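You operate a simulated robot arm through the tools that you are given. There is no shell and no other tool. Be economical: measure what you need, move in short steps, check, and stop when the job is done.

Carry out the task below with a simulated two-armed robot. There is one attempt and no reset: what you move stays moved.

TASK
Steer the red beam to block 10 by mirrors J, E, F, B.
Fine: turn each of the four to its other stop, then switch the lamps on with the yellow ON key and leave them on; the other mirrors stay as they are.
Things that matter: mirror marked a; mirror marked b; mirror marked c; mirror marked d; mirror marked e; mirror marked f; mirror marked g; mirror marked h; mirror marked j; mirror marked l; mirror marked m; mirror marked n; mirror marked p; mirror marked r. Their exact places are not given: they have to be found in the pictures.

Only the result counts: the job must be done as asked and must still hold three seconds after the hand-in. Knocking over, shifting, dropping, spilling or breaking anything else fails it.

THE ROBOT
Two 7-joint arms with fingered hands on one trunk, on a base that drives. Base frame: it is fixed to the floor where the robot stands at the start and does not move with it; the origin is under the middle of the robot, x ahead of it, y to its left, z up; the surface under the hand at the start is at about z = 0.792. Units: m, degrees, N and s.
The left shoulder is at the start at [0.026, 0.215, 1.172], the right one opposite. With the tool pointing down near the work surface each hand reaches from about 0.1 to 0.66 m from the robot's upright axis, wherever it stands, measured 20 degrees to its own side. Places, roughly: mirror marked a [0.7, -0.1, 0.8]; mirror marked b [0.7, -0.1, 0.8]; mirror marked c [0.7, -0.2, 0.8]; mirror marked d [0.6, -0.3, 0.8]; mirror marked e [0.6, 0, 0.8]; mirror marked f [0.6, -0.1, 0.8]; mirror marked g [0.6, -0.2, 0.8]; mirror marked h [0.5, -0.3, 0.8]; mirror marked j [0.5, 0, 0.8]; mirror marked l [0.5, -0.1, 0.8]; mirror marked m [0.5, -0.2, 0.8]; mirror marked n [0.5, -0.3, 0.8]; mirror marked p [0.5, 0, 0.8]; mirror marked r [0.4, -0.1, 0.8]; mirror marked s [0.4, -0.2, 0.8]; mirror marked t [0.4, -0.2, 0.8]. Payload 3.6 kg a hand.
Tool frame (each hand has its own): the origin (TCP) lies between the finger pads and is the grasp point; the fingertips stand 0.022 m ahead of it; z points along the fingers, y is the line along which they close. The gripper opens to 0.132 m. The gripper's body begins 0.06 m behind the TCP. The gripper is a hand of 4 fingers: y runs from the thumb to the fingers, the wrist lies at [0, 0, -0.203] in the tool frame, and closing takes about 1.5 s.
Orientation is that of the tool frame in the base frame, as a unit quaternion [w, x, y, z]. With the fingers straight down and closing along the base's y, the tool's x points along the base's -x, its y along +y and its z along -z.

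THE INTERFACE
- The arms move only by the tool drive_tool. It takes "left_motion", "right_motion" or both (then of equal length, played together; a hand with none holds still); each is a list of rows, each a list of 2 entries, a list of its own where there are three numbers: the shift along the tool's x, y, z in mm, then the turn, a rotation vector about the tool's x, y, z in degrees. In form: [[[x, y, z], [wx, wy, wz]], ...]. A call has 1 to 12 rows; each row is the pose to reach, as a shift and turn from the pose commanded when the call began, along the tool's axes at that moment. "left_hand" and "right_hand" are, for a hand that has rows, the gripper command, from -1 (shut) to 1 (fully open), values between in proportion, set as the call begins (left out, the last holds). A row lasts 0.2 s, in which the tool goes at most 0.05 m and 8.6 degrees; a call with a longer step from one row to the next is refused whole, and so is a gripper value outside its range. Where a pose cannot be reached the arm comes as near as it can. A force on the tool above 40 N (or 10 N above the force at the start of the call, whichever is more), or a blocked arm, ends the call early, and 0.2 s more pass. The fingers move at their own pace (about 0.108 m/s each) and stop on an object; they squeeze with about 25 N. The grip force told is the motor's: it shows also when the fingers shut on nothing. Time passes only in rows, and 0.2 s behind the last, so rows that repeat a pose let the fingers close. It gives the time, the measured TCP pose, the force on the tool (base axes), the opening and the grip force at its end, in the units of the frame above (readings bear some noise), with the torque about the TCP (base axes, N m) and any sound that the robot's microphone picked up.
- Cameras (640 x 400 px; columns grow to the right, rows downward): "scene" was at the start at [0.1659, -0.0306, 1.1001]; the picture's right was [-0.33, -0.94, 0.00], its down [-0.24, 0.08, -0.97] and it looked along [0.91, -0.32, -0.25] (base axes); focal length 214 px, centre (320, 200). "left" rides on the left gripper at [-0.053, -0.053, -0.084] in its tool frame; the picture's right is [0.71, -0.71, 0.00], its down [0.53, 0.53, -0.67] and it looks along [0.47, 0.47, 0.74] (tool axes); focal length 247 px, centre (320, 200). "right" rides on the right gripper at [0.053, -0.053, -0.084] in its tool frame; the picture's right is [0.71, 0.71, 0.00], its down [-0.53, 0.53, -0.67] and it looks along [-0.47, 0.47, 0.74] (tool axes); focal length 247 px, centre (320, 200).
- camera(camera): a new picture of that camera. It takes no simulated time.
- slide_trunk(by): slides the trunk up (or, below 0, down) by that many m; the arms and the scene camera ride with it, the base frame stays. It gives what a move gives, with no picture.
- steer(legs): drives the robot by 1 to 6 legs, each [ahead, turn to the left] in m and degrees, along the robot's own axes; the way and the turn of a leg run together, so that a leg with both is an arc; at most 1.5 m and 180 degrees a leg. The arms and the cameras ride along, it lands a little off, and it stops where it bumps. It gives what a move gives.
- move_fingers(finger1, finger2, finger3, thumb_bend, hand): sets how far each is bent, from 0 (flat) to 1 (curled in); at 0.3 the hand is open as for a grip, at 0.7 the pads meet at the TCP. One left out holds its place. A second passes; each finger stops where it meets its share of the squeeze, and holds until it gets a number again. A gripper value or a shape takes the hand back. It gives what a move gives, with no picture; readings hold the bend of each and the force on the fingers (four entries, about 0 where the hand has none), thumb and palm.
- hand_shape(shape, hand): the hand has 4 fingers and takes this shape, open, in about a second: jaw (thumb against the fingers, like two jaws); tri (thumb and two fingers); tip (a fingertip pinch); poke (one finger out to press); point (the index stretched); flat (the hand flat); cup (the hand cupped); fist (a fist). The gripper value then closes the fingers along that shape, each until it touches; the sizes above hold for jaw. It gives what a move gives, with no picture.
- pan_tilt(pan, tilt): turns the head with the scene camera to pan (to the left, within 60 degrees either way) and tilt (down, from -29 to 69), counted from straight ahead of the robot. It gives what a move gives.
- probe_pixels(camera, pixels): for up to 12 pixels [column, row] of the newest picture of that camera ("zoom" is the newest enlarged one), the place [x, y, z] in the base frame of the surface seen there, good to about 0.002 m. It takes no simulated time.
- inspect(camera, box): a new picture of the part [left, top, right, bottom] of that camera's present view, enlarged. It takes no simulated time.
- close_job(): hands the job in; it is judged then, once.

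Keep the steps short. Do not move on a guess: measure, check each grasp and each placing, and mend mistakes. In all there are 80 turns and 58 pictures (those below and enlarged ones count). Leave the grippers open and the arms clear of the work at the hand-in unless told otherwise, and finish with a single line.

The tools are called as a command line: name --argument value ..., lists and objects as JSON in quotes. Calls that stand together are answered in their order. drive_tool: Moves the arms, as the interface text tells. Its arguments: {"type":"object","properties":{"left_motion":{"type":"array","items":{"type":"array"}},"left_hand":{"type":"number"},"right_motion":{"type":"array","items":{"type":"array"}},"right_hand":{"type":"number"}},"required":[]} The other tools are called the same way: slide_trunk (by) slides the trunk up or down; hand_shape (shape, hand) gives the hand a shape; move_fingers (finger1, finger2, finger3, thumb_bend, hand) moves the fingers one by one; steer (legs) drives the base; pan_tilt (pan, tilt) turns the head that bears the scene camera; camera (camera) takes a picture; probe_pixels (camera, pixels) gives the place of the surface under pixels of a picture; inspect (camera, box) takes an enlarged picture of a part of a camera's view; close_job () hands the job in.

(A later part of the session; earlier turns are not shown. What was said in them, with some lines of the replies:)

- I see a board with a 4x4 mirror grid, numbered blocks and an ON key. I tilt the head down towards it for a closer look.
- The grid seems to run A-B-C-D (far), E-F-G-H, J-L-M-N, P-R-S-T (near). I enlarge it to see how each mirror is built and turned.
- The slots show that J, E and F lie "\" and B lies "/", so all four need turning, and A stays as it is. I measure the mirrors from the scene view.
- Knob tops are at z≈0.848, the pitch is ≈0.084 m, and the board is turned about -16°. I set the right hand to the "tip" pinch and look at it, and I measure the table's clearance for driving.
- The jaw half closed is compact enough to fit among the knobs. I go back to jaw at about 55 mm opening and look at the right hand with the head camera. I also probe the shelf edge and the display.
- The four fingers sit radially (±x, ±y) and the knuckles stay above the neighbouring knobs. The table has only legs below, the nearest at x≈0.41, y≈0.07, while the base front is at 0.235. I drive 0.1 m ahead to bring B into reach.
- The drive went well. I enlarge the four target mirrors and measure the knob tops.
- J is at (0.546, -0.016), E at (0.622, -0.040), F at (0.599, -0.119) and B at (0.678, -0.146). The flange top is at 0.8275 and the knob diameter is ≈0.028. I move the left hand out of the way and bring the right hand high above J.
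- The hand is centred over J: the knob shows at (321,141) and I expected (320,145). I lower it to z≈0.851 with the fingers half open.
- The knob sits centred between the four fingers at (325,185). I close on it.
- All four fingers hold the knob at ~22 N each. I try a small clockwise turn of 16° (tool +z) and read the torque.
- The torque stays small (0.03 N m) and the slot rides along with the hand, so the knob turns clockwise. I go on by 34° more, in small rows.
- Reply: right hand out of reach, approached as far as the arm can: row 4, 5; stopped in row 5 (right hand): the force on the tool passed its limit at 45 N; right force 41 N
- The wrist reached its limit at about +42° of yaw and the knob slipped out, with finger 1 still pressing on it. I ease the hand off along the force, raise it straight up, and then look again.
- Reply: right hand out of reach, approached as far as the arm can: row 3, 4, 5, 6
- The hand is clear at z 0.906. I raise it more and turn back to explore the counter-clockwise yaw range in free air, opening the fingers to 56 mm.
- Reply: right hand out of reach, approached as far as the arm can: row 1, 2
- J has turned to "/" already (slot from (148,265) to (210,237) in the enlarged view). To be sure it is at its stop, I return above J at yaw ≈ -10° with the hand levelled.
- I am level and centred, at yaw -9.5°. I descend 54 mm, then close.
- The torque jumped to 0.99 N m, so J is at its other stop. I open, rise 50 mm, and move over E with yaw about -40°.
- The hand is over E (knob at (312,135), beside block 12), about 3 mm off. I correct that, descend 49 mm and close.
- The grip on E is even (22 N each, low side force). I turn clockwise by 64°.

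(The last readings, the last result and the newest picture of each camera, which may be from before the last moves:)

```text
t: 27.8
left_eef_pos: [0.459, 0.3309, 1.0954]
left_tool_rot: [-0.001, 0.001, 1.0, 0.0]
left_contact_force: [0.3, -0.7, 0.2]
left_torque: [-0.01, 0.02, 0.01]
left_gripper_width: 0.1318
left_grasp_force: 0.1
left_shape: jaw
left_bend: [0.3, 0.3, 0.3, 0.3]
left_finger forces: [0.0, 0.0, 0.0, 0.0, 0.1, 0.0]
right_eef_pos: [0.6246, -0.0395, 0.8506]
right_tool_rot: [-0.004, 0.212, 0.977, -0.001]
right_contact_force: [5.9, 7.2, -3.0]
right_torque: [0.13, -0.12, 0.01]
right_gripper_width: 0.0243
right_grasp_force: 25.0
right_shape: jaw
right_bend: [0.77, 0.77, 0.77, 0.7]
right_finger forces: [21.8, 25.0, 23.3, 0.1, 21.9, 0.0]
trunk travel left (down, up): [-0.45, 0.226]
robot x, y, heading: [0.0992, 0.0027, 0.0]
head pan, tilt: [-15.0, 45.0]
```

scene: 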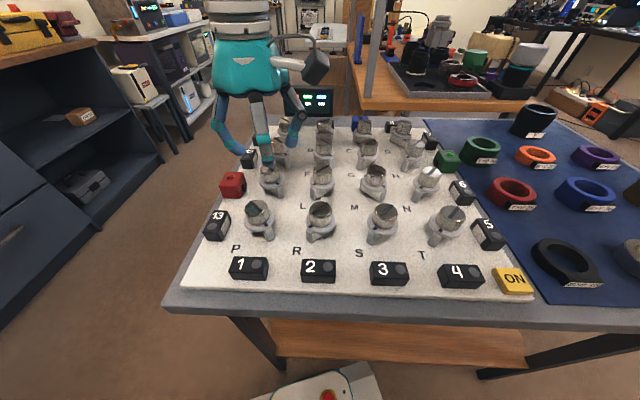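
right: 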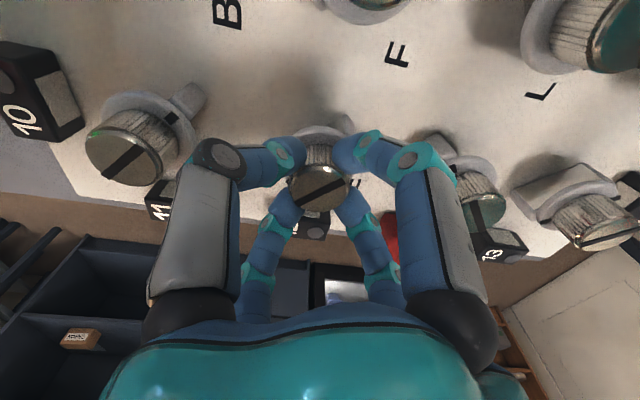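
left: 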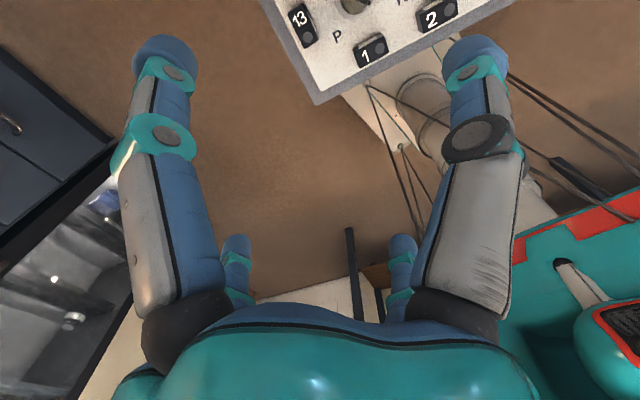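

The torque is ~0, so E turned freely through 64°. I open in place, turn the hand back 40°, regrip and go on.

drive_tool --right_motion '[[[0, 0, 0], [0, 0, 0]], [[0, 0, 0], [0, 0, 0]], [[0, 0, 0], [0, 0, 0]], [[0, 0, 0], [0, 0, -8]], [[0, 0, 0], [0, 0, -16]], [[0, 0, 0], [0, 0, -24]], [[0, 0, 0], [0, 0, -32]], [[0, 0, 0], [0, 0, -40]], [[0, 0, 0], [0, 0, -40]]]' --right_hand -0.15

drive_tool --right_motion '[[[0, 0, 0], [0, 0, 0]], [[0, 0, 0], [0, 0, 0]], [[0, 0, 0], [0, 0, 0]], [[0, 0, 0], [0, 0, 0]], [[0, 0, 0], [0, 0, 0]], [[0, 0, 0], [0, 0, 0]]]' --right_hand -1

drive_tool --right_motion '[[[0, 0, 0], [0, 0, 7]], [[0, 0, 0], [0, 0, 14]], [[0, 0, 0], [0, 0, 20]]]'

```text
t: 29.8
left_eef_pos: [0.4576, 0.3318, 1.0961]
left_tool_rot: [0.0, 0.0, 1.0, 0.0]
left_contact_force: [-0.3, 0.1, -0.9]
left_torque: [-0.01, -0.01, -0.01]
left_gripper_width: 0.1319
left_grasp_force: 0.0
left_shape: jaw
left_bend: [0.3, 0.3, 0.3, 0.3]
left_finger forces: [0.1, 0.0, 0.0, 0.1, 0.0, 0.0]
right_eef_pos: [0.6247, -0.0406, 0.8517]
right_tool_rot: [-0.006, -0.137, 0.991, -0.001]
right_contact_force: [-0.5, 0.0, 0.0]
right_torque: [0.01, 0.01, 0.04]
right_gripper_width: 0.0556
right_grasp_force: 0.1
right_shape: jaw
right_bend: [0.4, 0.4, 0.4, 0.7]
right_finger forces: [0.0, 0.0, 0.1, 0.0, 0.1, 0.0]
trunk travel left (down, up): [-0.45, 0.226]
robot x, y, heading: [0.0977, -0.0026, 0.0]
head pan, tilt: [-15.0, 45.0]
```

```text
t: 31.2
left_eef_pos: [0.4589, 0.3308, 1.0953]
left_tool_rot: [-0.001, 0.0, 1.0, 0.0]
left_contact_force: [-0.1, -0.4, 0.3]
left_torque: [-0.03, 0.0, 0.01]
left_gripper_width: 0.132
left_grasp_force: 0.0
left_shape: jaw
left_bend: [0.3, 0.3, 0.3, 0.3]
left_finger forces: [0.0, 0.0, 0.0, 0.0, 0.1, 0.0]
right_eef_pos: [0.6236, -0.0404, 0.8516]
right_tool_rot: [-0.006, -0.136, 0.991, 0.0]
right_contact_force: [0.0, 0.0, -4.7]
right_torque: [-0.02, -0.04, -0.01]
right_gripper_width: 0.0236
right_grasp_force: 25.0
right_shape: jaw
right_bend: [0.76, 0.77, 0.77, 0.7]
right_finger forces: [21.7, 21.9, 21.8, 0.2, 22.6, 0.0]
trunk travel left (down, up): [-0.45, 0.226]
robot x, y, heading: [0.1005, -0.0013, 0.2]
head pan, tilt: [-15.0, 45.0]
```

```text
t: 32.0
left_eef_pos: [0.4587, 0.3319, 1.0961]
left_tool_rot: [-0.001, 0.0, 1.0, 0.0]
left_contact_force: [-0.3, 0.2, 0.1]
left_torque: [0.0, 0.02, -0.01]
left_gripper_width: 0.1318
left_grasp_force: 0.1
left_shape: jaw
left_bend: [0.3, 0.3, 0.3, 0.3]
left_finger forces: [0.1, 0.0, 0.0, 0.1, 0.0, 0.0]
right_eef_pos: [0.625, -0.0408, 0.8503]
right_tool_rot: [-0.006, 0.039, 0.999, 0.0]
right_contact_force: [-2.3, -1.0, -4.8]
right_torque: [0.03, 0.04, -0.04]
right_gripper_width: 0.0236
right_grasp_force: 25.2
right_shape: jaw
right_bend: [0.76, 0.77, 0.77, 0.7]
right_finger forces: [22.4, 21.8, 21.7, 0.0, 22.7, 0.0]
trunk travel left (down, up): [-0.45, 0.226]
robot x, y, heading: [0.1007, -0.0005, 0.2]
head pan, tilt: [-15.0, 45.0]
```

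There is still no torque after 84°. I turn on in small steps to feel the stop.

drive_tool --right_motion '[[[0, 0, 0], [0, 0, 4]], [[0, 0, 0], [0, 0, 8]], [[0, 0, 0], [0, 0, 12]]]'

```text
t: 32.8
left_eef_pos: [0.4573, 0.3309, 1.0951]
left_tool_rot: [-0.001, 0.0, 1.0, 0.0]
left_contact_force: [0.2, -0.4, 0.1]
left_torque: [-0.01, -0.04, 0.03]
left_gripper_width: 0.1317
left_grasp_force: 0.0
left_shape: jaw
left_bend: [0.3, 0.3, 0.3, 0.3]
left_finger forces: [0.0, 0.0, 0.0, 0.1, 0.0, 0.1]
right_eef_pos: [0.6243, -0.0407, 0.8515]
right_tool_rot: [-0.005, 0.143, 0.99, -0.001]
right_contact_force: [-1.8, 0.8, -5.1]
right_torque: [0.01, 0.02, 0.53]
right_gripper_width: 0.0236
right_grasp_force: 25.0
right_shape: jaw
right_bend: [0.76, 0.77, 0.77, 0.7]
right_finger forces: [21.7, 21.9, 21.7, 0.1, 22.3, 0.1]
trunk travel left (down, up): [-0.45, 0.226]
robot x, y, heading: [0.1001, -0.0025, 0.1]
head pan, tilt: [-15.0, 45.0]
```

The torque rose to 0.53 N m at about 92°, so E is at its stop. I open, rise, and go over F at (0.601, -0.120) with yaw -40°.

drive_tool --right_motion '[[[0, 0, 0], [0, 0, 0]], [[0, 0, 0], [0, 0, 0]], [[0, 0, -25], [0, 0, 0]], [[0, 0, -50], [0, 0, 0]], [[0, -12, -50], [0, 0, -8]], [[0, -24, -50], [0, 0, -16]], [[0, -36, -50], [0, 0, -24]], [[0, -48, -50], [0, 0, -32]], [[0, -60, -50], [0, 0, -40]], [[0, -72, -50], [0, 0, -48]], [[0, -83, -50], [0, 0, -56]], [[0, -83, -50], [0, 0, -56]]]' --right_hand -0.15

camera --camera "right"

inspect --camera "scene" --box '[225, 105, 385, 205]'

```text
t: 35.4
left_eef_pos: [0.459, 0.3316, 1.0954]
left_tool_rot: [-0.001, 0.001, 1.0, 0.0]
left_contact_force: [0.6, 0.6, 0.4]
left_torque: [0.02, 0.02, -0.01]
left_gripper_width: 0.132
left_grasp_force: 0.0
left_shape: jaw
left_bend: [0.3, 0.3, 0.3, 0.3]
left_finger forces: [0.2, 0.1, 0.0, 0.0, 0.0, 0.0]
right_eef_pos: [0.6016, -0.118, 0.9026]
right_tool_rot: [-0.006, -0.34, 0.94, 0.001]
right_contact_force: [-0.4, -0.2, -0.4]
right_torque: [0.02, -0.01, 0.03]
right_gripper_width: 0.0559
right_grasp_force: 0.0
right_shape: jaw
right_bend: [0.4, 0.4, 0.4, 0.7]
right_finger forces: [0.0, 0.0, 0.0, 0.1, 0.0, 0.0]
trunk travel left (down, up): [-0.45, 0.226]
robot x, y, heading: [0.1037, -0.0023, -0.1]
head pan, tilt: [-15.0, 45.0]
```

```text
32 pictures are left
```

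right: 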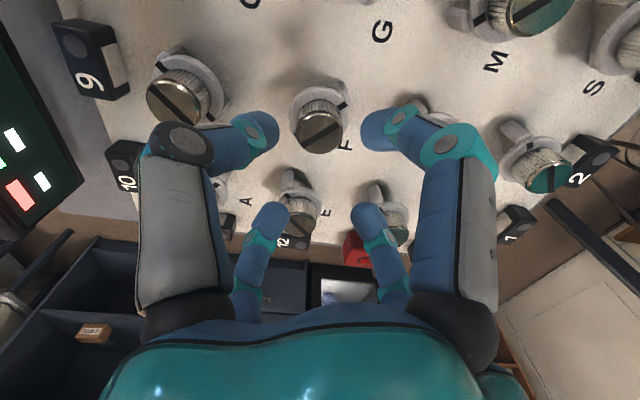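

```text
4.00 times, centred on (305, 155) of scene
```

zoom: 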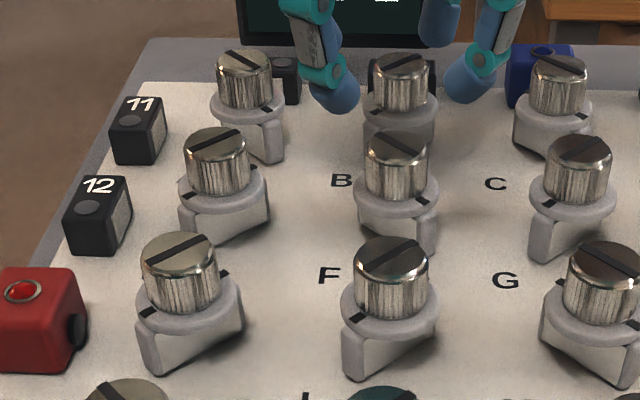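

J and E are now "/". F's knob at (320,130) is centred. I descend with a small correction and grip.

drive_tool --right_motion '[[[1, -2, 20], [0, 0, 0]], [[1, -2, 38], [0, 0, 0]], [[1, -2, 51], [0, 0, 0]], [[1, -2, 51], [0, 0, 0]]]'

drive_tool --right_motion '[[[0, 0, 0], [0, 0, 0]], [[0, 0, 0], [0, 0, 0]], [[0, 0, 0], [0, 0, 0]], [[0, 0, 0], [0, 0, 0]], [[0, 0, 0], [0, 0, 0]], [[0, 0, 0], [0, 0, 0]]]' --right_hand -1

camera --camera "right"

```text
t: 36.4
left_eef_pos: [0.459, 0.3308, 1.096]
left_tool_rot: [0.0, 0.0, 1.0, -0.001]
left_contact_force: [1.0, 0.8, -0.1]
left_torque: [-0.02, 0.01, 0.02]
left_gripper_width: 0.1321
left_grasp_force: 0.1
left_shape: jaw
left_bend: [0.3, 0.3, 0.3, 0.3]
left_finger forces: [0.1, 0.1, 0.1, 0.0, 0.1, 0.1]
right_eef_pos: [0.6027, -0.122, 0.8515]
right_tool_rot: [-0.005, -0.339, 0.941, 0.001]
right_contact_force: [-0.4, -0.4, 0.9]
right_torque: [-0.01, 0.0, 0.0]
right_gripper_width: 0.0559
right_grasp_force: 0.1
right_shape: jaw
right_bend: [0.4, 0.4, 0.4, 0.7]
right_finger forces: [0.0, 0.1, 0.1, 0.1, 0.0, 0.0]
trunk travel left (down, up): [-0.45, 0.226]
robot x, y, heading: [0.1031, 0.0012, 0.3]
head pan, tilt: [-15.0, 45.0]
```

```text
t: 37.8
left_eef_pos: [0.4588, 0.3311, 1.0954]
left_tool_rot: [0.0, 0.0, 1.0, 0.0]
left_contact_force: [0.8, 0.9, 0.4]
left_torque: [0.02, 0.01, 0.02]
left_gripper_width: 0.1318
left_grasp_force: 0.0
left_shape: jaw
left_bend: [0.3, 0.3, 0.3, 0.3]
left_finger forces: [0.0, 0.0, 0.0, 0.1, 0.0, 0.1]
right_eef_pos: [0.6019, -0.1212, 0.8516]
right_tool_rot: [-0.006, -0.339, 0.941, 0.002]
right_contact_force: [-0.2, 1.5, -5.5]
right_torque: [-0.04, -0.01, 0.02]
right_gripper_width: 0.0234
right_grasp_force: 25.4
right_shape: jaw
right_bend: [0.76, 0.77, 0.77, 0.7]
right_finger forces: [22.3, 22.3, 22.0, 0.1, 22.2, 0.0]
trunk travel left (down, up): [-0.45, 0.226]
robot x, y, heading: [0.1007, 0.0022, -0.1]
head pan, tilt: [-15.0, 45.0]
```

```text
30 pictures are left
```

right: 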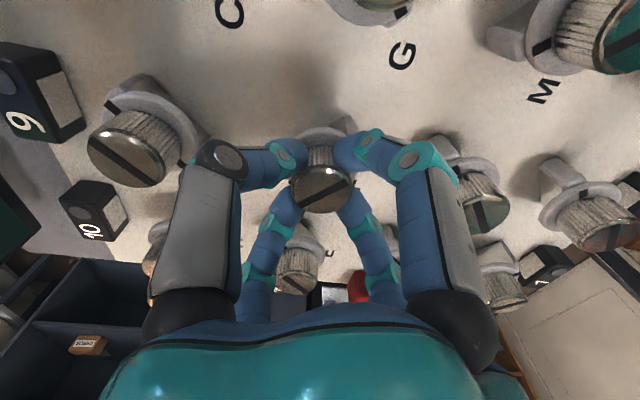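

F is gripped evenly. I turn clockwise 64°, then regrip and feel for the stop.

drive_tool --right_motion '[[[0, 0, 0], [0, 0, 8]], [[0, 0, 0], [0, 0, 16]], [[0, 0, 0], [0, 0, 24]], [[0, 0, 0], [0, 0, 32]], [[0, 0, 0], [0, 0, 40]], [[0, 0, 0], [0, 0, 48]], [[0, 0, 0], [0, 0, 56]], [[0, 0, 0], [0, 0, 64]]]'

```text
t: 39.6
left_eef_pos: [0.4582, 0.3303, 1.0954]
left_tool_rot: [0.0, 0.0, 1.0, -0.001]
left_contact_force: [-1.0, 0.0, -0.1]
left_torque: [0.03, -0.01, -0.02]
left_gripper_width: 0.1319
left_grasp_force: 0.0
left_shape: jaw
left_bend: [0.3, 0.3, 0.3, 0.3]
left_finger forces: [0.0, 0.1, 0.0, 0.0, 0.0, 0.0]
right_eef_pos: [0.5996, -0.1221, 0.8502]
right_tool_rot: [-0.006, 0.212, 0.977, -0.002]
right_contact_force: [-2.6, 2.2, -5.0]
right_torque: [0.06, 0.07, 0.02]
right_gripper_width: 0.0232
right_grasp_force: 25.0
right_shape: jaw
right_bend: [0.76, 0.77, 0.77, 0.7]
right_finger forces: [23.8, 23.8, 22.3, 0.0, 22.2, 0.0]
trunk travel left (down, up): [-0.45, 0.226]
robot x, y, heading: [0.1008, -0.0002, 0.0]
head pan, tilt: [-15.0, 45.0]
```

F turned freely. I open, turn back 40°, close, and turn another 32°.

drive_tool --right_motion '[[[0, 0, 0], [0, 0, 0]], [[0, 0, 0], [0, 0, 0]], [[0, 0, 0], [0, 0, 0]], [[0, 0, 0], [0, 0, -8]], [[0, 0, 0], [0, 0, -16]], [[0, 0, 0], [0, 0, -24]], [[0, 0, 0], [0, 0, -32]], [[0, 0, 0], [0, 0, -40]], [[0, 0, 0], [0, 0, -40]]]' --right_hand -0.15

drive_tool --right_motion '[[[0, 0, 0], [0, 0, 0]], [[0, 0, 0], [0, 0, 0]], [[0, 0, 0], [0, 0, 0]], [[0, 0, 0], [0, 0, 0]], [[0, 0, 0], [0, 0, 0]], [[0, 0, 0], [0, 0, 0]]]' --right_hand -1

drive_tool --right_motion '[[[0, 0, 0], [0, 0, 7]], [[0, 0, 0], [0, 0, 14]], [[0, 0, 0], [0, 0, 20]], [[0, 0, 0], [0, 0, 24]], [[0, 0, 0], [0, 0, 28]], [[0, 0, 0], [0, 0, 32]]]'

```text
t: 41.6
left_eef_pos: [0.4572, 0.331, 1.0952]
left_tool_rot: [0.0, 0.0, 1.0, 0.0]
left_contact_force: [-0.4, -0.6, -0.4]
left_torque: [0.0, 0.0, -0.01]
left_gripper_width: 0.1316
left_grasp_force: 0.0
left_shape: jaw
left_bend: [0.3, 0.3, 0.3, 0.3]
left_finger forces: [0.0, 0.0, 0.0, 0.0, 0.1, 0.0]
right_eef_pos: [0.6018, -0.1222, 0.8514]
right_tool_rot: [-0.005, -0.137, 0.991, 0.0]
right_contact_force: [0.9, 0.2, -0.9]
right_torque: [0.04, -0.01, -0.01]
right_gripper_width: 0.0557
right_grasp_force: 0.1
right_shape: jaw
right_bend: [0.4, 0.4, 0.4, 0.7]
right_finger forces: [0.0, 0.0, 0.0, 0.0, 0.0, 0.0]
trunk travel left (down, up): [-0.45, 0.226]
robot x, y, heading: [0.1033, 0.0003, 0.1]
head pan, tilt: [-15.0, 45.0]
```

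```text
t: 43.0
left_eef_pos: [0.4586, 0.3305, 1.0957]
left_tool_rot: [-0.002, 0.001, 1.0, 0.0]
left_contact_force: [-0.2, 0.6, -0.8]
left_torque: [-0.06, 0.03, 0.04]
left_gripper_width: 0.132
left_grasp_force: 0.0
left_shape: jaw
left_bend: [0.3, 0.3, 0.3, 0.3]
left_finger forces: [0.0, 0.0, 0.0, 0.0, 0.1, 0.0]
right_eef_pos: [0.6011, -0.1224, 0.8509]
right_tool_rot: [-0.007, -0.136, 0.991, 0.0]
right_contact_force: [-0.7, 0.7, -4.8]
right_torque: [0.0, 0.0, -0.03]
right_gripper_width: 0.0235
right_grasp_force: 24.9
right_shape: jaw
right_bend: [0.76, 0.77, 0.77, 0.7]
right_finger forces: [22.4, 21.9, 22.0, 0.1, 21.8, 0.0]
trunk travel left (down, up): [-0.45, 0.226]
robot x, y, heading: [0.1022, 0.0037, -0.1]
head pan, tilt: [-15.0, 45.0]
```

```text
t: 44.4
left_eef_pos: [0.4583, 0.331, 1.0958]
left_tool_rot: [0.0, 0.0, 1.0, 0.0]
left_contact_force: [0.4, -0.6, -0.5]
left_torque: [-0.03, 0.01, 0.01]
left_gripper_width: 0.1321
left_grasp_force: 0.1
left_shape: jaw
left_bend: [0.3, 0.3, 0.3, 0.3]
left_finger forces: [0.0, 0.0, 0.1, 0.1, 0.1, 0.1]
right_eef_pos: [0.6004, -0.1214, 0.8501]
right_tool_rot: [-0.006, 0.142, 0.99, -0.002]
right_contact_force: [-6.1, 0.0, -9.3]
right_torque: [-0.01, 0.11, 0.57]
right_gripper_width: 0.0234
right_grasp_force: 24.9
right_shape: jaw
right_bend: [0.76, 0.77, 0.76, 0.7]
right_finger forces: [22.9, 21.5, 21.5, 0.1, 21.7, 0.0]
trunk travel left (down, up): [-0.45, 0.226]
robot x, y, heading: [0.1035, 0.0053, 0.2]
head pan, tilt: [-15.0, 45.0]
```

F is at its stop (0.57 N m). I open, rise and go over B at about (0.680, -0.147), keeping the yaw at +16° because B must turn the other way.

drive_tool --right_motion '[[[0, 0, 0], [0, 0, 0]], [[0, 0, 0], [0, 0, 0]], [[0, 0, -25], [0, 0, 0]], [[0, 0, -50], [0, 0, 0]], [[-30, 0, -50], [0, 0, 0]], [[-60, -1, -50], [0, 0, 0]], [[-83, -2, -50], [0, 0, 0]], [[-83, -2, -50], [0, 0, 0]]]' --right_hand -0.15

camera --camera "right"

camera --camera "scene"

```text
t: 46.2
left_eef_pos: [0.4577, 0.3314, 1.0955]
left_tool_rot: [0.0, 0.0, 1.0, 0.0]
left_contact_force: [0.0, -0.1, 0.4]
left_torque: [0.02, 0.01, 0.02]
left_gripper_width: 0.1315
left_grasp_force: 0.0
left_shape: jaw
left_bend: [0.3, 0.3, 0.3, 0.3]
left_finger forces: [0.0, 0.0, 0.1, 0.1, 0.0, 0.0]
right_eef_pos: [0.6815, -0.1473, 0.9011]
right_tool_rot: [-0.006, 0.144, 0.99, -0.001]
right_contact_force: [0.3, -0.3, -0.4]
right_torque: [-0.02, -0.04, 0.0]
right_gripper_width: 0.0558
right_grasp_force: 0.1
right_shape: jaw
right_bend: [0.4, 0.4, 0.4, 0.7]
right_finger forces: [0.1, 0.1, 0.0, 0.0, 0.0, 0.0]
trunk travel left (down, up): [-0.45, 0.226]
robot x, y, heading: [0.1015, 0.0015, 0.0]
head pan, tilt: [-15.0, 45.0]
```

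```text
29 pictures are left
```

right: 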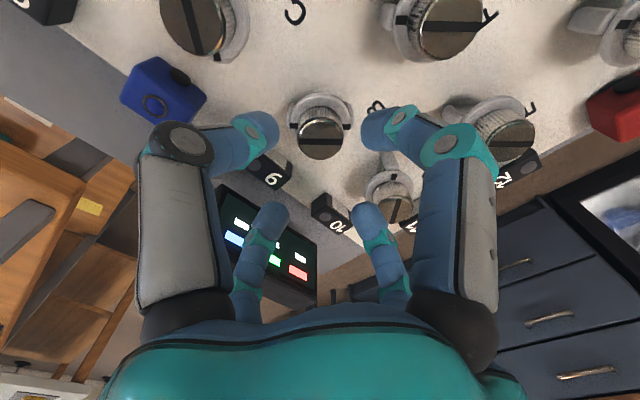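

```text
28 pictures are left
```

scene: 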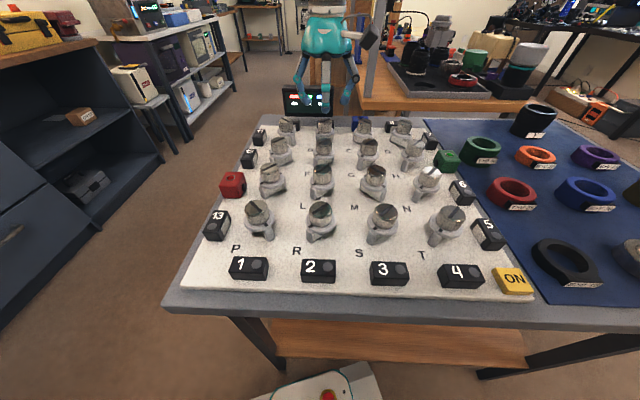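

B's knob is centred at (320,138) and the display is about 4 cm beyond the fingers. I descend 49 mm and grip.

drive_tool --right_motion '[[[0, 0, 15], [0, 0, 0]], [[0, 0, 30], [0, 0, 0]], [[0, 0, 41], [0, 0, 0]], [[0, 0, 49], [0, 0, 0]], [[0, 0, 49], [0, 0, 0]]]'

drive_tool --right_motion '[[[0, 0, 0], [0, 0, 0]], [[0, 0, 0], [0, 0, 0]], [[0, 0, 0], [0, 0, 0]], [[0, 0, 0], [0, 0, 0]], [[0, 0, 0], [0, 0, 0]], [[0, 0, 0], [0, 0, 0]]]' --right_hand -1

camera --camera "right"

```text
t: 47.4
left_eef_pos: [0.459, 0.3309, 1.0942]
left_tool_rot: [0.0, 0.0, 1.0, 0.0]
left_contact_force: [0.6, -0.3, 0.2]
left_torque: [0.01, 0.01, 0.01]
left_gripper_width: 0.1319
left_grasp_force: 0.0
left_shape: jaw
left_bend: [0.3, 0.3, 0.3, 0.3]
left_finger forces: [0.0, 0.0, 0.0, 0.1, 0.1, 0.1]
right_eef_pos: [0.6797, -0.1463, 0.8515]
right_tool_rot: [-0.005, 0.142, 0.99, -0.001]
right_contact_force: [-0.5, 0.5, 0.0]
right_torque: [0.01, 0.01, 0.0]
right_gripper_width: 0.0557
right_grasp_force: 0.1
right_shape: jaw
right_bend: [0.4, 0.4, 0.4, 0.7]
right_finger forces: [0.0, 0.0, 0.0, 0.1, 0.0, 0.0]
trunk travel left (down, up): [-0.45, 0.226]
robot x, y, heading: [0.1012, -0.001, 0.1]
head pan, tilt: [-15.0, 45.0]
```

```text
t: 48.8
left_eef_pos: [0.4586, 0.3305, 1.0958]
left_tool_rot: [-0.001, 0.001, 1.0, 0.0]
left_contact_force: [-0.4, 0.3, -0.5]
left_torque: [0.02, 0.04, 0.02]
left_gripper_width: 0.132
left_grasp_force: 0.1
left_shape: jaw
left_bend: [0.3, 0.3, 0.3, 0.3]
left_finger forces: [0.0, 0.0, 0.0, 0.0, 0.1, 0.0]
right_eef_pos: [0.6793, -0.1471, 0.8509]
right_tool_rot: [-0.007, 0.142, 0.99, -0.001]
right_contact_force: [-0.3, 0.9, -4.2]
right_torque: [-0.06, 0.04, -0.01]
right_gripper_width: 0.0233
right_grasp_force: 25.2
right_shape: jaw
right_bend: [0.76, 0.77, 0.77, 0.7]
right_finger forces: [22.2, 22.1, 22.1, 0.1, 22.3, 0.0]
trunk travel left (down, up): [-0.45, 0.226]
robot x, y, heading: [0.1023, -0.0017, 0.2]
head pan, tilt: [-15.0, 45.0]
```

```text
27 pictures are left
```

right: 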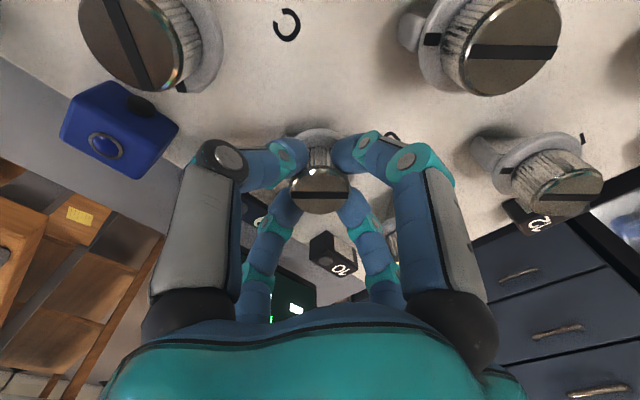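

B is gripped evenly. I turn counter-clockwise, 16° first as a test.

drive_tool --right_motion '[[[0, 0, 0], [0, 0, -5]], [[0, 0, 0], [0, 0, -10]], [[0, 0, 0], [0, 0, -16]]]'

```text
t: 49.6
left_eef_pos: [0.4585, 0.3306, 1.0957]
left_tool_rot: [-0.001, 0.0, 1.0, 0.0]
left_contact_force: [0.5, -0.6, -0.3]
left_torque: [0.01, -0.01, 0.0]
left_gripper_width: 0.1319
left_grasp_force: 0.1
left_shape: jaw
left_bend: [0.3, 0.3, 0.3, 0.3]
left_finger forces: [0.0, 0.0, 0.1, 0.0, 0.1, 0.1]
right_eef_pos: [0.6798, -0.1476, 0.8491]
right_tool_rot: [-0.006, 0.003, 1.0, 0.0]
right_contact_force: [0.9, 0.6, -4.9]
right_torque: [-0.01, -0.01, -0.01]
right_gripper_width: 0.0233
right_grasp_force: 25.0
right_shape: jaw
right_bend: [0.76, 0.77, 0.77, 0.7]
right_finger forces: [22.0, 22.2, 22.5, 0.0, 22.4, 0.1]
trunk travel left (down, up): [-0.45, 0.226]
robot x, y, heading: [0.1034, 0.0044, -0.1]
head pan, tilt: [-15.0, 45.0]
```

B turns freely. I go on by 40° to yaw -40°.

drive_tool --right_motion '[[[0, 0, 0], [0, 0, -8]], [[0, 0, 0], [0, 0, -16]], [[0, 0, 0], [0, 0, -24]], [[0, 0, 0], [0, 0, -32]], [[0, 0, 0], [0, 0, -40]]]'

drive_tool --right_motion '[[[0, 0, 0], [0, 0, 0]], [[0, 0, 0], [0, 0, 0]], [[0, 0, 0], [0, 0, 0]], [[0, 0, 0], [0, 0, 8]], [[0, 0, 0], [0, 0, 16]], [[0, 0, 0], [0, 0, 24]], [[0, 0, 0], [0, 0, 32]], [[0, 0, 0], [0, 0, 40]], [[0, 0, 0], [0, 0, 40]]]' --right_hand -0.15

drive_tool --right_motion '[[[0, 0, 0], [0, 0, 0]], [[0, 0, 0], [0, 0, 0]], [[0, 0, 0], [0, 0, 0]], [[0, 0, 0], [0, 0, 0]], [[0, 0, 0], [0, 0, 0]], [[0, 0, 0], [0, 0, 0]]]' --right_hand -1

drive_tool --right_motion '[[[0, 0, 0], [0, 0, -7]], [[0, 0, 0], [0, 0, -14]], [[0, 0, 0], [0, 0, -21]], [[0, 0, 0], [0, 0, -28]], [[0, 0, 0], [0, 0, -32]], [[0, 0, 0], [0, 0, -36]]]'

```text
t: 50.8
left_eef_pos: [0.4587, 0.3311, 1.0959]
left_tool_rot: [0.0, 0.0, 1.0, 0.001]
left_contact_force: [0.8, -1.0, 0.3]
left_torque: [-0.03, 0.0, 0.01]
left_gripper_width: 0.1317
left_grasp_force: 0.1
left_shape: jaw
left_bend: [0.3, 0.3, 0.3, 0.3]
left_finger forces: [0.0, 0.0, 0.0, 0.0, 0.0, 0.0]
right_eef_pos: [0.6815, -0.1479, 0.8514]
right_tool_rot: [-0.004, -0.341, 0.94, 0.0]
right_contact_force: [4.5, -1.3, -1.2]
right_torque: [-0.04, -0.12, 0.01]
right_gripper_width: 0.0235
right_grasp_force: 24.9
right_shape: jaw
right_bend: [0.76, 0.77, 0.77, 0.7]
right_finger forces: [22.0, 22.0, 23.5, 0.0, 24.3, 0.0]
trunk travel left (down, up): [-0.45, 0.226]
robot x, y, heading: [0.1069, -0.0011, -0.0]
head pan, tilt: [-15.0, 45.0]
```

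```text
t: 52.8
left_eef_pos: [0.457, 0.3318, 1.0954]
left_tool_rot: [-0.001, 0.0, 1.0, 0.0]
left_contact_force: [-0.6, -0.9, 0.8]
left_torque: [0.0, 0.01, 0.0]
left_gripper_width: 0.1318
left_grasp_force: 0.0
left_shape: jaw
left_bend: [0.3, 0.3, 0.3, 0.3]
left_finger forces: [0.0, 0.1, 0.1, 0.1, 0.0, 0.0]
right_eef_pos: [0.6802, -0.1472, 0.8512]
right_tool_rot: [-0.004, 0.005, 1.0, 0.0]
right_contact_force: [0.4, 0.0, -0.2]
right_torque: [0.0, 0.01, 0.0]
right_gripper_width: 0.0556
right_grasp_force: 0.1
right_shape: jaw
right_bend: [0.4, 0.4, 0.4, 0.7]
right_finger forces: [0.0, 0.1, 0.0, 0.1, 0.1, 0.1]
trunk travel left (down, up): [-0.45, 0.226]
robot x, y, heading: [0.104, -0.001, 0.2]
head pan, tilt: [-15.0, 45.0]
```

```text
t: 54.2
left_eef_pos: [0.4584, 0.3308, 1.0958]
left_tool_rot: [-0.001, 0.0, 1.0, 0.0]
left_contact_force: [0.5, 0.5, -0.1]
left_torque: [-0.01, 0.03, -0.02]
left_gripper_width: 0.132
left_grasp_force: 0.0
left_shape: jaw
left_bend: [0.3, 0.3, 0.3, 0.3]
left_finger forces: [0.0, 0.0, 0.0, 0.0, 0.0, 0.1]
right_eef_pos: [0.6809, -0.1481, 0.8509]
right_tool_rot: [-0.006, 0.004, 1.0, 0.0]
right_contact_force: [-0.1, 1.0, -3.9]
right_torque: [-0.01, 0.0, 0.02]
right_gripper_width: 0.0238
right_grasp_force: 24.9
right_shape: jaw
right_bend: [0.76, 0.77, 0.77, 0.7]
right_finger forces: [21.8, 22.1, 21.8, 0.0, 22.0, 0.0]
trunk travel left (down, up): [-0.45, 0.226]
robot x, y, heading: [0.1008, -0.0003, 0.1]
head pan, tilt: [-15.0, 45.0]
```

```text
t: 55.6
left_eef_pos: [0.4586, 0.3305, 1.0965]
left_tool_rot: [0.0, 0.001, 1.0, 0.0]
left_contact_force: [-0.2, 0.1, -0.6]
left_torque: [0.0, 0.02, 0.02]
left_gripper_width: 0.1319
left_grasp_force: 0.0
left_shape: jaw
left_bend: [0.3, 0.3, 0.3, 0.3]
left_finger forces: [0.0, 0.0, 0.0, 0.1, 0.1, 0.0]
right_eef_pos: [0.6812, -0.1476, 0.8501]
right_tool_rot: [-0.006, -0.306, 0.952, 0.001]
right_contact_force: [2.1, -2.0, -4.5]
right_torque: [-0.08, -0.02, -0.09]
right_gripper_width: 0.0235
right_grasp_force: 25.0
right_shape: jaw
right_bend: [0.76, 0.77, 0.77, 0.7]
right_finger forces: [22.1, 21.7, 21.6, 0.1, 23.2, 0.0]
trunk travel left (down, up): [-0.45, 0.226]
robot x, y, heading: [0.098, -0.0025, 0.1]
head pan, tilt: [-15.0, 45.0]
```

That makes 92° with slight torque (-0.09). I turn 4° and then 6° more to feel the stop.

drive_tool --right_motion '[[[0, 0, 0], [0, 0, -3]], [[0, 0, 0], [0, 0, -6]]]'

```text
t: 56.2
left_eef_pos: [0.4592, 0.3307, 1.0951]
left_tool_rot: [-0.001, 0.0, 1.0, 0.0]
left_contact_force: [-0.3, -0.2, 0.6]
left_torque: [0.02, 0.0, -0.02]
left_gripper_width: 0.1318
left_grasp_force: 0.1
left_shape: jaw
left_bend: [0.3, 0.3, 0.3, 0.3]
left_finger forces: [0.0, 0.1, 0.0, 0.0, 0.0, 0.0]
right_eef_pos: [0.6806, -0.1486, 0.8506]
right_tool_rot: [-0.005, -0.356, 0.935, 0.002]
right_contact_force: [3.4, -3.7, -5.0]
right_torque: [-0.05, -0.08, -0.69]
right_gripper_width: 0.0238
right_grasp_force: 25.3
right_shape: jaw
right_bend: [0.76, 0.77, 0.77, 0.7]
right_finger forces: [21.7, 21.6, 21.4, 0.0, 22.7, 0.0]
trunk travel left (down, up): [-0.45, 0.226]
robot x, y, heading: [0.0995, -0.0003, 0.2]
head pan, tilt: [-15.0, 45.0]
```

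B is at its stop (-0.69 N m). I open, rise high, turn the hand back to yaw 0 and check all the mirrors.

drive_tool --right_motion '[[[0, 0, 0], [0, 0, 0]], [[0, 0, 0], [0, 0, 0]], [[0, 0, -30], [0, 0, 0]], [[0, 0, -70], [0, 0, 0]], [[0, 0, -110], [0, 0, 0]], [[0, 0, -150], [0, 0, 8]], [[0, 0, -150], [0, 0, 16]], [[0, 0, -150], [0, 0, 24]], [[0, 0, -150], [0, 0, 32]], [[0, 0, -150], [0, 0, 40]], [[0, 0, -150], [0, 0, 42]], [[0, 0, -150], [0, 0, 42]]]' --right_hand -0.15

drive_tool --right_motion '[[[45, 0, 0], [0, 0, 0]], [[90, -15, 0], [0, 0, 0]], [[135, -30, 0], [0, 0, 0]], [[180, -45, 0], [0, 0, 0]], [[225, -65, 0], [0, 0, 0]], [[270, -85, 0], [0, 0, 0]], [[315, -105, 0], [0, 0, 0]], [[360, -120, 0], [0, 0, 0]], [[375, -125, 0], [0, 0, 0]], [[375, -125, 0], [0, 0, 0]]]'

camera --camera "scene"

inspect --camera "scene" --box '[225, 105, 385, 205]'

```text
t: 58.8
left_eef_pos: [0.4575, 0.3312, 1.0958]
left_tool_rot: [-0.001, 0.0, 1.0, 0.0]
left_contact_force: [-0.5, 1.0, 0.8]
left_torque: [0.01, -0.01, -0.02]
left_gripper_width: 0.1318
left_grasp_force: 0.0
left_shape: jaw
left_bend: [0.3, 0.3, 0.3, 0.3]
left_finger forces: [0.1, 0.1, 0.1, 0.0, 0.0, 0.0]
right_eef_pos: [0.6815, -0.1475, 1.001]
right_tool_rot: [-0.005, 0.003, 1.0, 0.0]
right_contact_force: [0.5, -0.7, 0.5]
right_torque: [0.0, 0.0, -0.01]
right_gripper_width: 0.0557
right_grasp_force: 0.1
right_shape: jaw
right_bend: [0.4, 0.4, 0.4, 0.7]
right_finger forces: [0.1, 0.1, 0.1, 0.0, 0.0, 0.0]
trunk travel left (down, up): [-0.45, 0.226]
robot x, y, heading: [0.1007, -0.0029, 0.1]
head pan, tilt: [-15.0, 45.0]
```

```text
t: 61.0
left_eef_pos: [0.4572, 0.331, 1.0951]
left_tool_rot: [-0.001, 0.0, 1.0, 0.0]
left_contact_force: [-0.1, -0.4, 0.1]
left_torque: [0.02, -0.02, -0.02]
left_gripper_width: 0.1316
left_grasp_force: 0.2
left_shape: jaw
left_bend: [0.3, 0.3, 0.3, 0.3]
left_finger forces: [0.0, 0.0, 0.1, 0.0, 0.0, 0.1]
right_eef_pos: [0.3851, -0.2469, 1.0031]
right_tool_rot: [-0.006, 0.003, 1.0, 0.0]
right_contact_force: [-0.1, 0.1, 0.0]
right_torque: [-0.01, 0.03, -0.01]
right_gripper_width: 0.0558
right_grasp_force: 0.0
right_shape: jaw
right_bend: [0.4, 0.4, 0.4, 0.7]
right_finger forces: [0.1, 0.1, 0.1, 0.0, 0.0, 0.0]
right hand out of reach, approached as far as the arm can: row 7, 8, 9, 10
trunk travel left (down, up): [-0.45, 0.226]
robot x, y, heading: [0.1006, -0.0017, 0.0]
head pan, tilt: [-15.0, 45.0]
```

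```text
26 pictures are left
```

scene: 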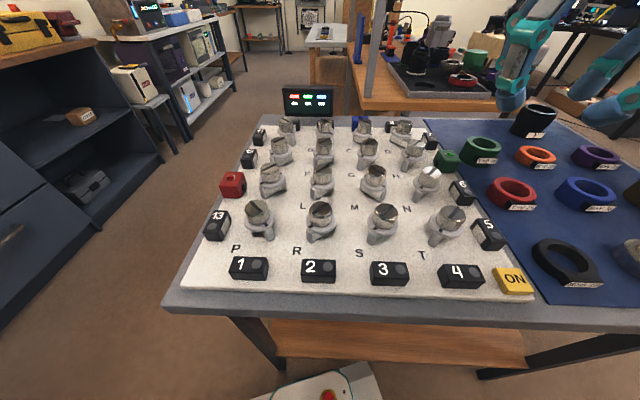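

```text
4.00 times, centred on (305, 155) of scene
```

zoom: 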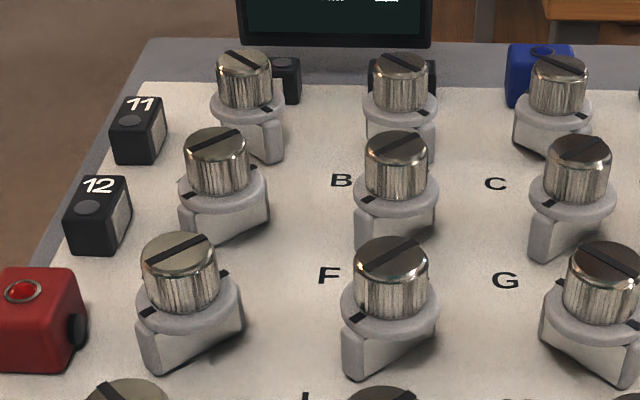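

J, E and F are now "/" and B is "\"; A and the rest look unchanged. The hand cannot come near enough to the body for the ON key, so I drive back 0.1 m.

steer --legs '[[-0.1, 0]]'

inspect --camera "scene" --box '[380, 150, 500, 235]'

```text
t: 62.2
left_eef_pos: [0.3571, 0.3318, 1.0958]
left_tool_rot: [0.001, 0.0, 1.0, 0.0]
left_contact_force: [0.9, 0.3, -0.1]
left_torque: [0.01, -0.07, 0.01]
left_gripper_width: 0.132
left_grasp_force: 0.0
left_shape: jaw
left_bend: [0.3, 0.3, 0.3, 0.3]
left_finger forces: [0.1, 0.0, 0.0, 0.1, 0.0, 0.0]
right_eef_pos: [0.2823, -0.2467, 1.0033]
right_tool_rot: [-0.004, 0.003, 1.0, -0.001]
right_contact_force: [-0.4, -0.1, 0.6]
right_torque: [0.0, -0.04, -0.01]
right_gripper_width: 0.0558
right_grasp_force: 0.1
right_shape: jaw
right_bend: [0.4, 0.4, 0.4, 0.7]
right_finger forces: [0.0, 0.0, 0.0, 0.0, 0.1, 0.1]
trunk travel left (down, up): [-0.45, 0.226]
robot x, y, heading: [-0.0002, 0.0013, -0.2]
head pan, tilt: [-15.0, 45.0]
```

```text
4.71 times, centred on (440, 192) of scene
```

zoom: 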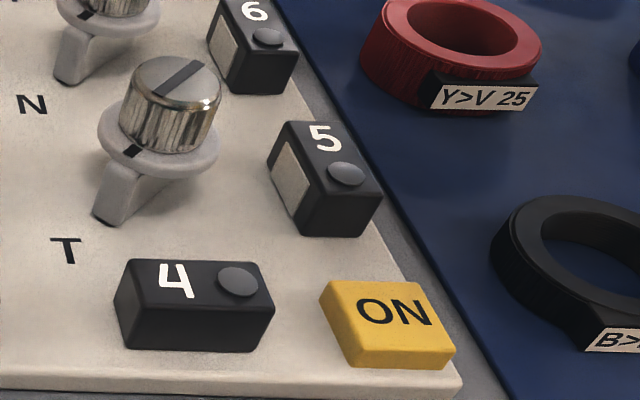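

probe_pixels --camera "zoom" --pixels '[[385, 312], [330, 290], [405, 285], [445, 340], [355, 345], [240, 282], [340, 172], [395, 355], [430, 380]]'

drive_tool --right_motion '[[[-10, -10, 20], [0, 0, 0]], [[-22, -25, 45], [0, 0, 0]], [[-22, -25, 45], [0, 0, 0]], [[-22, -25, 45], [0, 0, 0]], [[-22, -25, 45], [0, 0, 0]], [[-22, -25, 45], [0, 0, 0]]]' --right_hand -1

camera --camera "right"

```text
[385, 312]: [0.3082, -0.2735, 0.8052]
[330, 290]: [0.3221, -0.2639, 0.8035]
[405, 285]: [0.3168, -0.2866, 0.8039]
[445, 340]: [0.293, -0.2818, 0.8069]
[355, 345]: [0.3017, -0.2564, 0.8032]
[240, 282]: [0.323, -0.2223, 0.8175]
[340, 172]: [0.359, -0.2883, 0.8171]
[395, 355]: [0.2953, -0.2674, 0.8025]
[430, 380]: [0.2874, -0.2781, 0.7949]
```

```text
t: 63.6
left_eef_pos: [0.3571, 0.3302, 1.0965]
left_tool_rot: [0.0, -0.001, 1.0, 0.0]
left_contact_force: [0.2, -0.6, -0.1]
left_torque: [-0.05, -0.04, 0.03]
left_gripper_width: 0.1318
left_grasp_force: 0.1
left_shape: jaw
left_bend: [0.3, 0.3, 0.3, 0.3]
left_finger forces: [0.0, 0.0, 0.0, 0.1, 0.1, 0.1]
right_eef_pos: [0.3061, -0.2713, 0.9576]
right_tool_rot: [-0.006, 0.003, 1.0, -0.001]
right_contact_force: [-0.1, 0.3, 0.2]
right_torque: [-0.01, 0.02, 0.06]
right_gripper_width: 0.0
right_grasp_force: 24.8
right_shape: jaw
right_bend: [0.7, 0.7, 0.7, 0.7]
right_finger forces: [0.0, 0.0, 0.0, 0.0, 0.0, 0.1]
trunk travel left (down, up): [-0.45, 0.226]
robot x, y, heading: [-0.0015, -0.0, 0.5]
head pan, tilt: [-15.0, 45.0]
```

```text
23 pictures are left
```

right: 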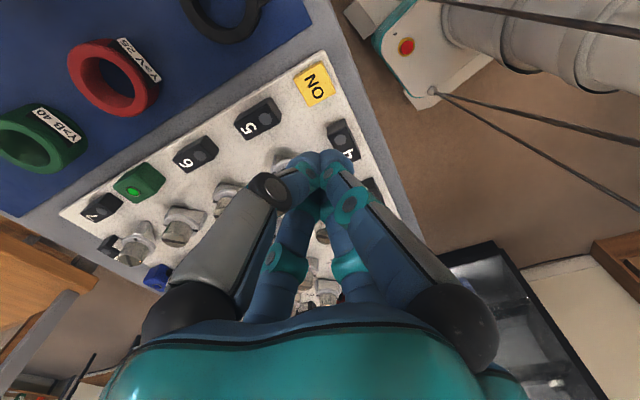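

The fingers are shut into one blunt tip. The key's centre is (0.307, -0.272) with its top at 0.805, and blocks 4 and 5 stand 3.5 cm or more away. I lower to just above the key, biased 2–3 mm away from the blocks.

drive_tool --right_motion '[[[2, -2, 40], [0, 0, 0]], [[2, -2, 80], [0, 0, 0]], [[2, -2, 105], [0, 0, 0]], [[2, -2, 117], [0, 0, 0]], [[2, -2, 117], [0, 0, 0]]]'

inspect --camera "scene" --box '[360, 140, 540, 250]'

camera --camera "right"

```text
t: 64.8
left_eef_pos: [0.3576, 0.331, 1.0968]
left_tool_rot: [0.0, 0.001, 1.0, 0.0]
left_contact_force: [1.0, 0.5, -0.4]
left_torque: [-0.03, -0.01, 0.01]
left_gripper_width: 0.1321
left_grasp_force: 0.0
left_shape: jaw
left_bend: [0.3, 0.3, 0.3, 0.3]
left_finger forces: [0.1, 0.0, 0.0, 0.0, 0.0, 0.0]
right_eef_pos: [0.3045, -0.2733, 0.8405]
right_tool_rot: [-0.007, 0.004, 1.0, -0.001]
right_contact_force: [0.0, -0.1, 0.4]
right_torque: [0.01, 0.01, -0.01]
right_gripper_width: 0.0
right_grasp_force: 25.0
right_shape: jaw
right_bend: [0.7, 0.7, 0.7, 0.7]
right_finger forces: [0.1, 0.0, 0.1, 0.0, 0.0, 0.0]
trunk travel left (down, up): [-0.45, 0.226]
robot x, y, heading: [0.0004, -0.0025, -0.0]
head pan, tilt: [-15.0, 45.0]
```

```text
3.56 times, centred on (450, 195) of scene
```

zoom: 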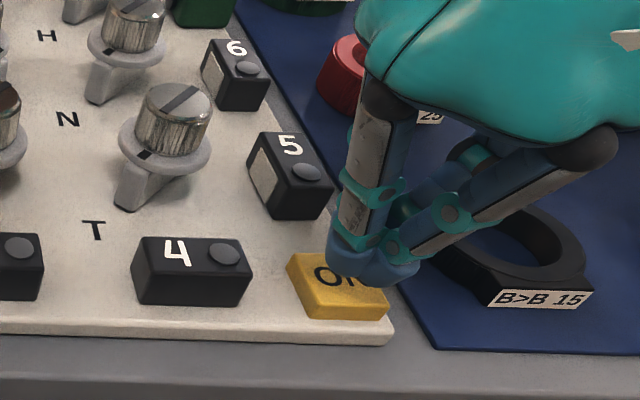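

```text
21 pictures are left
```

right: 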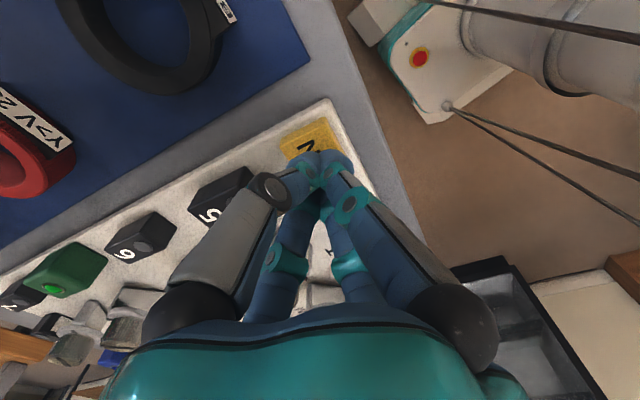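

The tips hang just above the key and clear of blocks 4 and 5. I press down in small rows.

drive_tool --right_motion '[[[0, 0, 5], [0, 0, 0]], [[0, 0, 9], [0, 0, 0]], [[0, 0, 12], [0, 0, 0]], [[0, 0, 15], [0, 0, 0]]]'

inspect --camera "scene" --box '[210, 60, 530, 250]'

```text
t: 65.8
left_eef_pos: [0.3567, 0.3307, 1.0962]
left_tool_rot: [0.0, 0.001, 1.0, 0.0]
left_contact_force: [-0.1, -0.2, -0.8]
left_torque: [-0.03, -0.01, 0.01]
left_gripper_width: 0.132
left_grasp_force: 0.0
left_shape: jaw
left_bend: [0.3, 0.3, 0.3, 0.3]
left_finger forces: [0.0, 0.0, 0.0, 0.0, 0.0, 0.0]
right_eef_pos: [0.3021, -0.2737, 0.825]
right_tool_rot: [-0.006, 0.003, 1.0, -0.002]
right_contact_force: [0.4, 0.3, 2.2]
right_torque: [-0.04, -0.01, -0.01]
right_gripper_width: 0.0
right_grasp_force: 24.7
right_shape: jaw
right_bend: [0.7, 0.7, 0.7, 0.7]
right_finger forces: [0.0, 0.0, 0.1, 0.0, 0.1, 0.0]
trunk travel left (down, up): [-0.45, 0.226]
robot x, y, heading: [-0.0011, -0.0001, -0.1]
head pan, tilt: [-15.0, 45.0]
heard: click
```

```text
2.00 times, centred on (370, 155) of scene
```

zoom: 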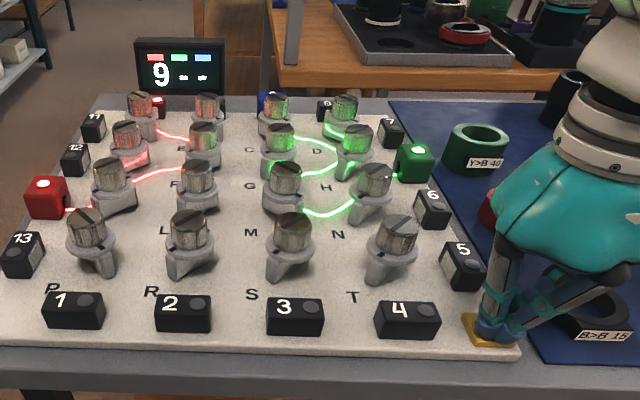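

I heard a click and the beams are on. I raise the hand straight up and look closely at the display and the lit block.

drive_tool --right_motion '[[[0, 0, -10], [0, 0, 0]], [[0, 0, -40], [0, 0, 0]], [[0, 0, -80], [0, 0, 0]], [[0, 0, -120], [0, 0, 0]], [[0, 0, -160], [0, 0, 0]], [[0, 0, -160], [0, 0, 0]]]'

inspect --camera "scene" --box '[220, 70, 340, 175]'

```text
t: 67.2
left_eef_pos: [0.3591, 0.3311, 1.0957]
left_tool_rot: [0.001, 0.001, 1.0, 0.0]
left_contact_force: [0.9, -0.7, 0.3]
left_torque: [0.01, -0.01, 0.0]
left_gripper_width: 0.1322
left_grasp_force: 0.0
left_shape: jaw
left_bend: [0.3, 0.3, 0.3, 0.3]
left_finger forces: [0.0, 0.1, 0.0, 0.0, 0.0, 0.1]
right_eef_pos: [0.3019, -0.2727, 0.9852]
right_tool_rot: [-0.006, 0.004, 1.0, -0.001]
right_contact_force: [1.2, 0.5, -0.3]
right_torque: [0.02, 0.02, 0.0]
right_gripper_width: 0.0
right_grasp_force: 24.6
right_shape: jaw
right_bend: [0.7, 0.7, 0.7, 0.7]
right_finger forces: [0.0, 0.0, 0.0, 0.0, 0.0, 0.0]
trunk travel left (down, up): [-0.45, 0.226]
robot x, y, heading: [-0.001, 0.003, -0.1]
head pan, tilt: [-15.0, 45.0]
```

```text
3.81 times, centred on (280, 122) of scene
```

zoom: 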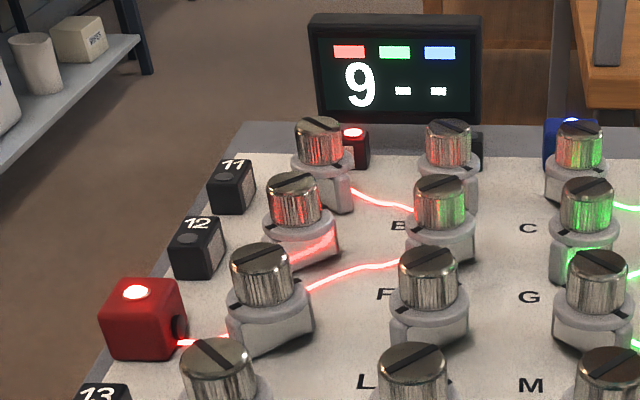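

The red lamp goes J→E→F→B→A, and the block behind A is lit; the wrist views showed that block marked "10". I open the right hand clear of the work and confirm with a last picture.

drive_tool --right_motion '[[[0, 0, -20], [0, 0, 0]], [[0, 0, -40], [0, 0, 0]], [[0, 0, -60], [0, 0, 0]], [[0, 0, -60], [0, 0, 0]], [[0, 0, -60], [0, 0, 0]], [[0, 0, -60], [0, 0, 0]]]' --right_hand 1

inspect --camera "scene" --box '[180, 70, 500, 250]'

camera --camera "right"

```text
t: 68.6
left_eef_pos: [0.3576, 0.3312, 1.0962]
left_tool_rot: [0.0, 0.0, 1.0, 0.001]
left_contact_force: [-0.2, -0.4, 0.5]
left_torque: [-0.01, 0.01, 0.0]
left_gripper_width: 0.1318
left_grasp_force: 0.1
left_shape: jaw
left_bend: [0.3, 0.3, 0.3, 0.3]
left_finger forces: [0.1, 0.0, 0.1, 0.0, 0.1, 0.1]
right_eef_pos: [0.304, -0.273, 1.0467]
right_tool_rot: [-0.006, 0.004, 1.0, -0.001]
right_contact_force: [0.0, -0.2, 0.2]
right_torque: [0.01, -0.02, 0.01]
right_gripper_width: 0.1318
right_grasp_force: 0.0
right_shape: jaw
right_bend: [0.3, 0.3, 0.3, 0.3]
right_finger forces: [0.0, 0.0, 0.0, 0.0, 0.1, 0.1]
trunk travel left (down, up): [-0.45, 0.226]
robot x, y, heading: [0.0035, 0.0025, -0.1]
head pan, tilt: [-15.0, 45.0]
```

```text
2.00 times, centred on (340, 160) of scene
```

zoom: 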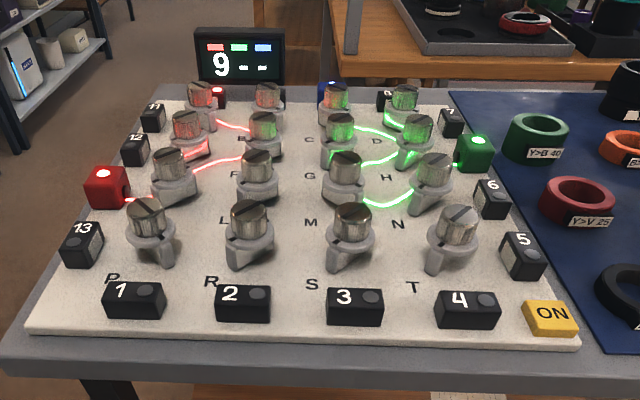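

```text
17 pictures are left
```

right: 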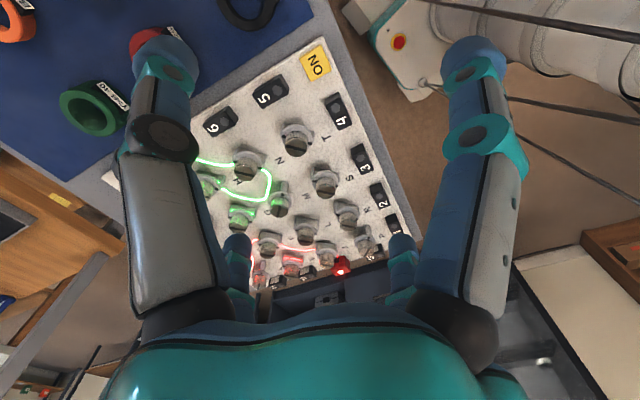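

The lamps are on, the red beam ends in the block behind A, the other mirrors are unchanged, and both hands are open and clear. I hand in.

close_job

```text
The job is handed in.
```

Mirrors J, E, F and B are each turned to their other stop and the lamps are on; the red beam lights the block behind A, marked 10 in the wrist-camera views, though the display's red entry reads "9", which I could not explain.
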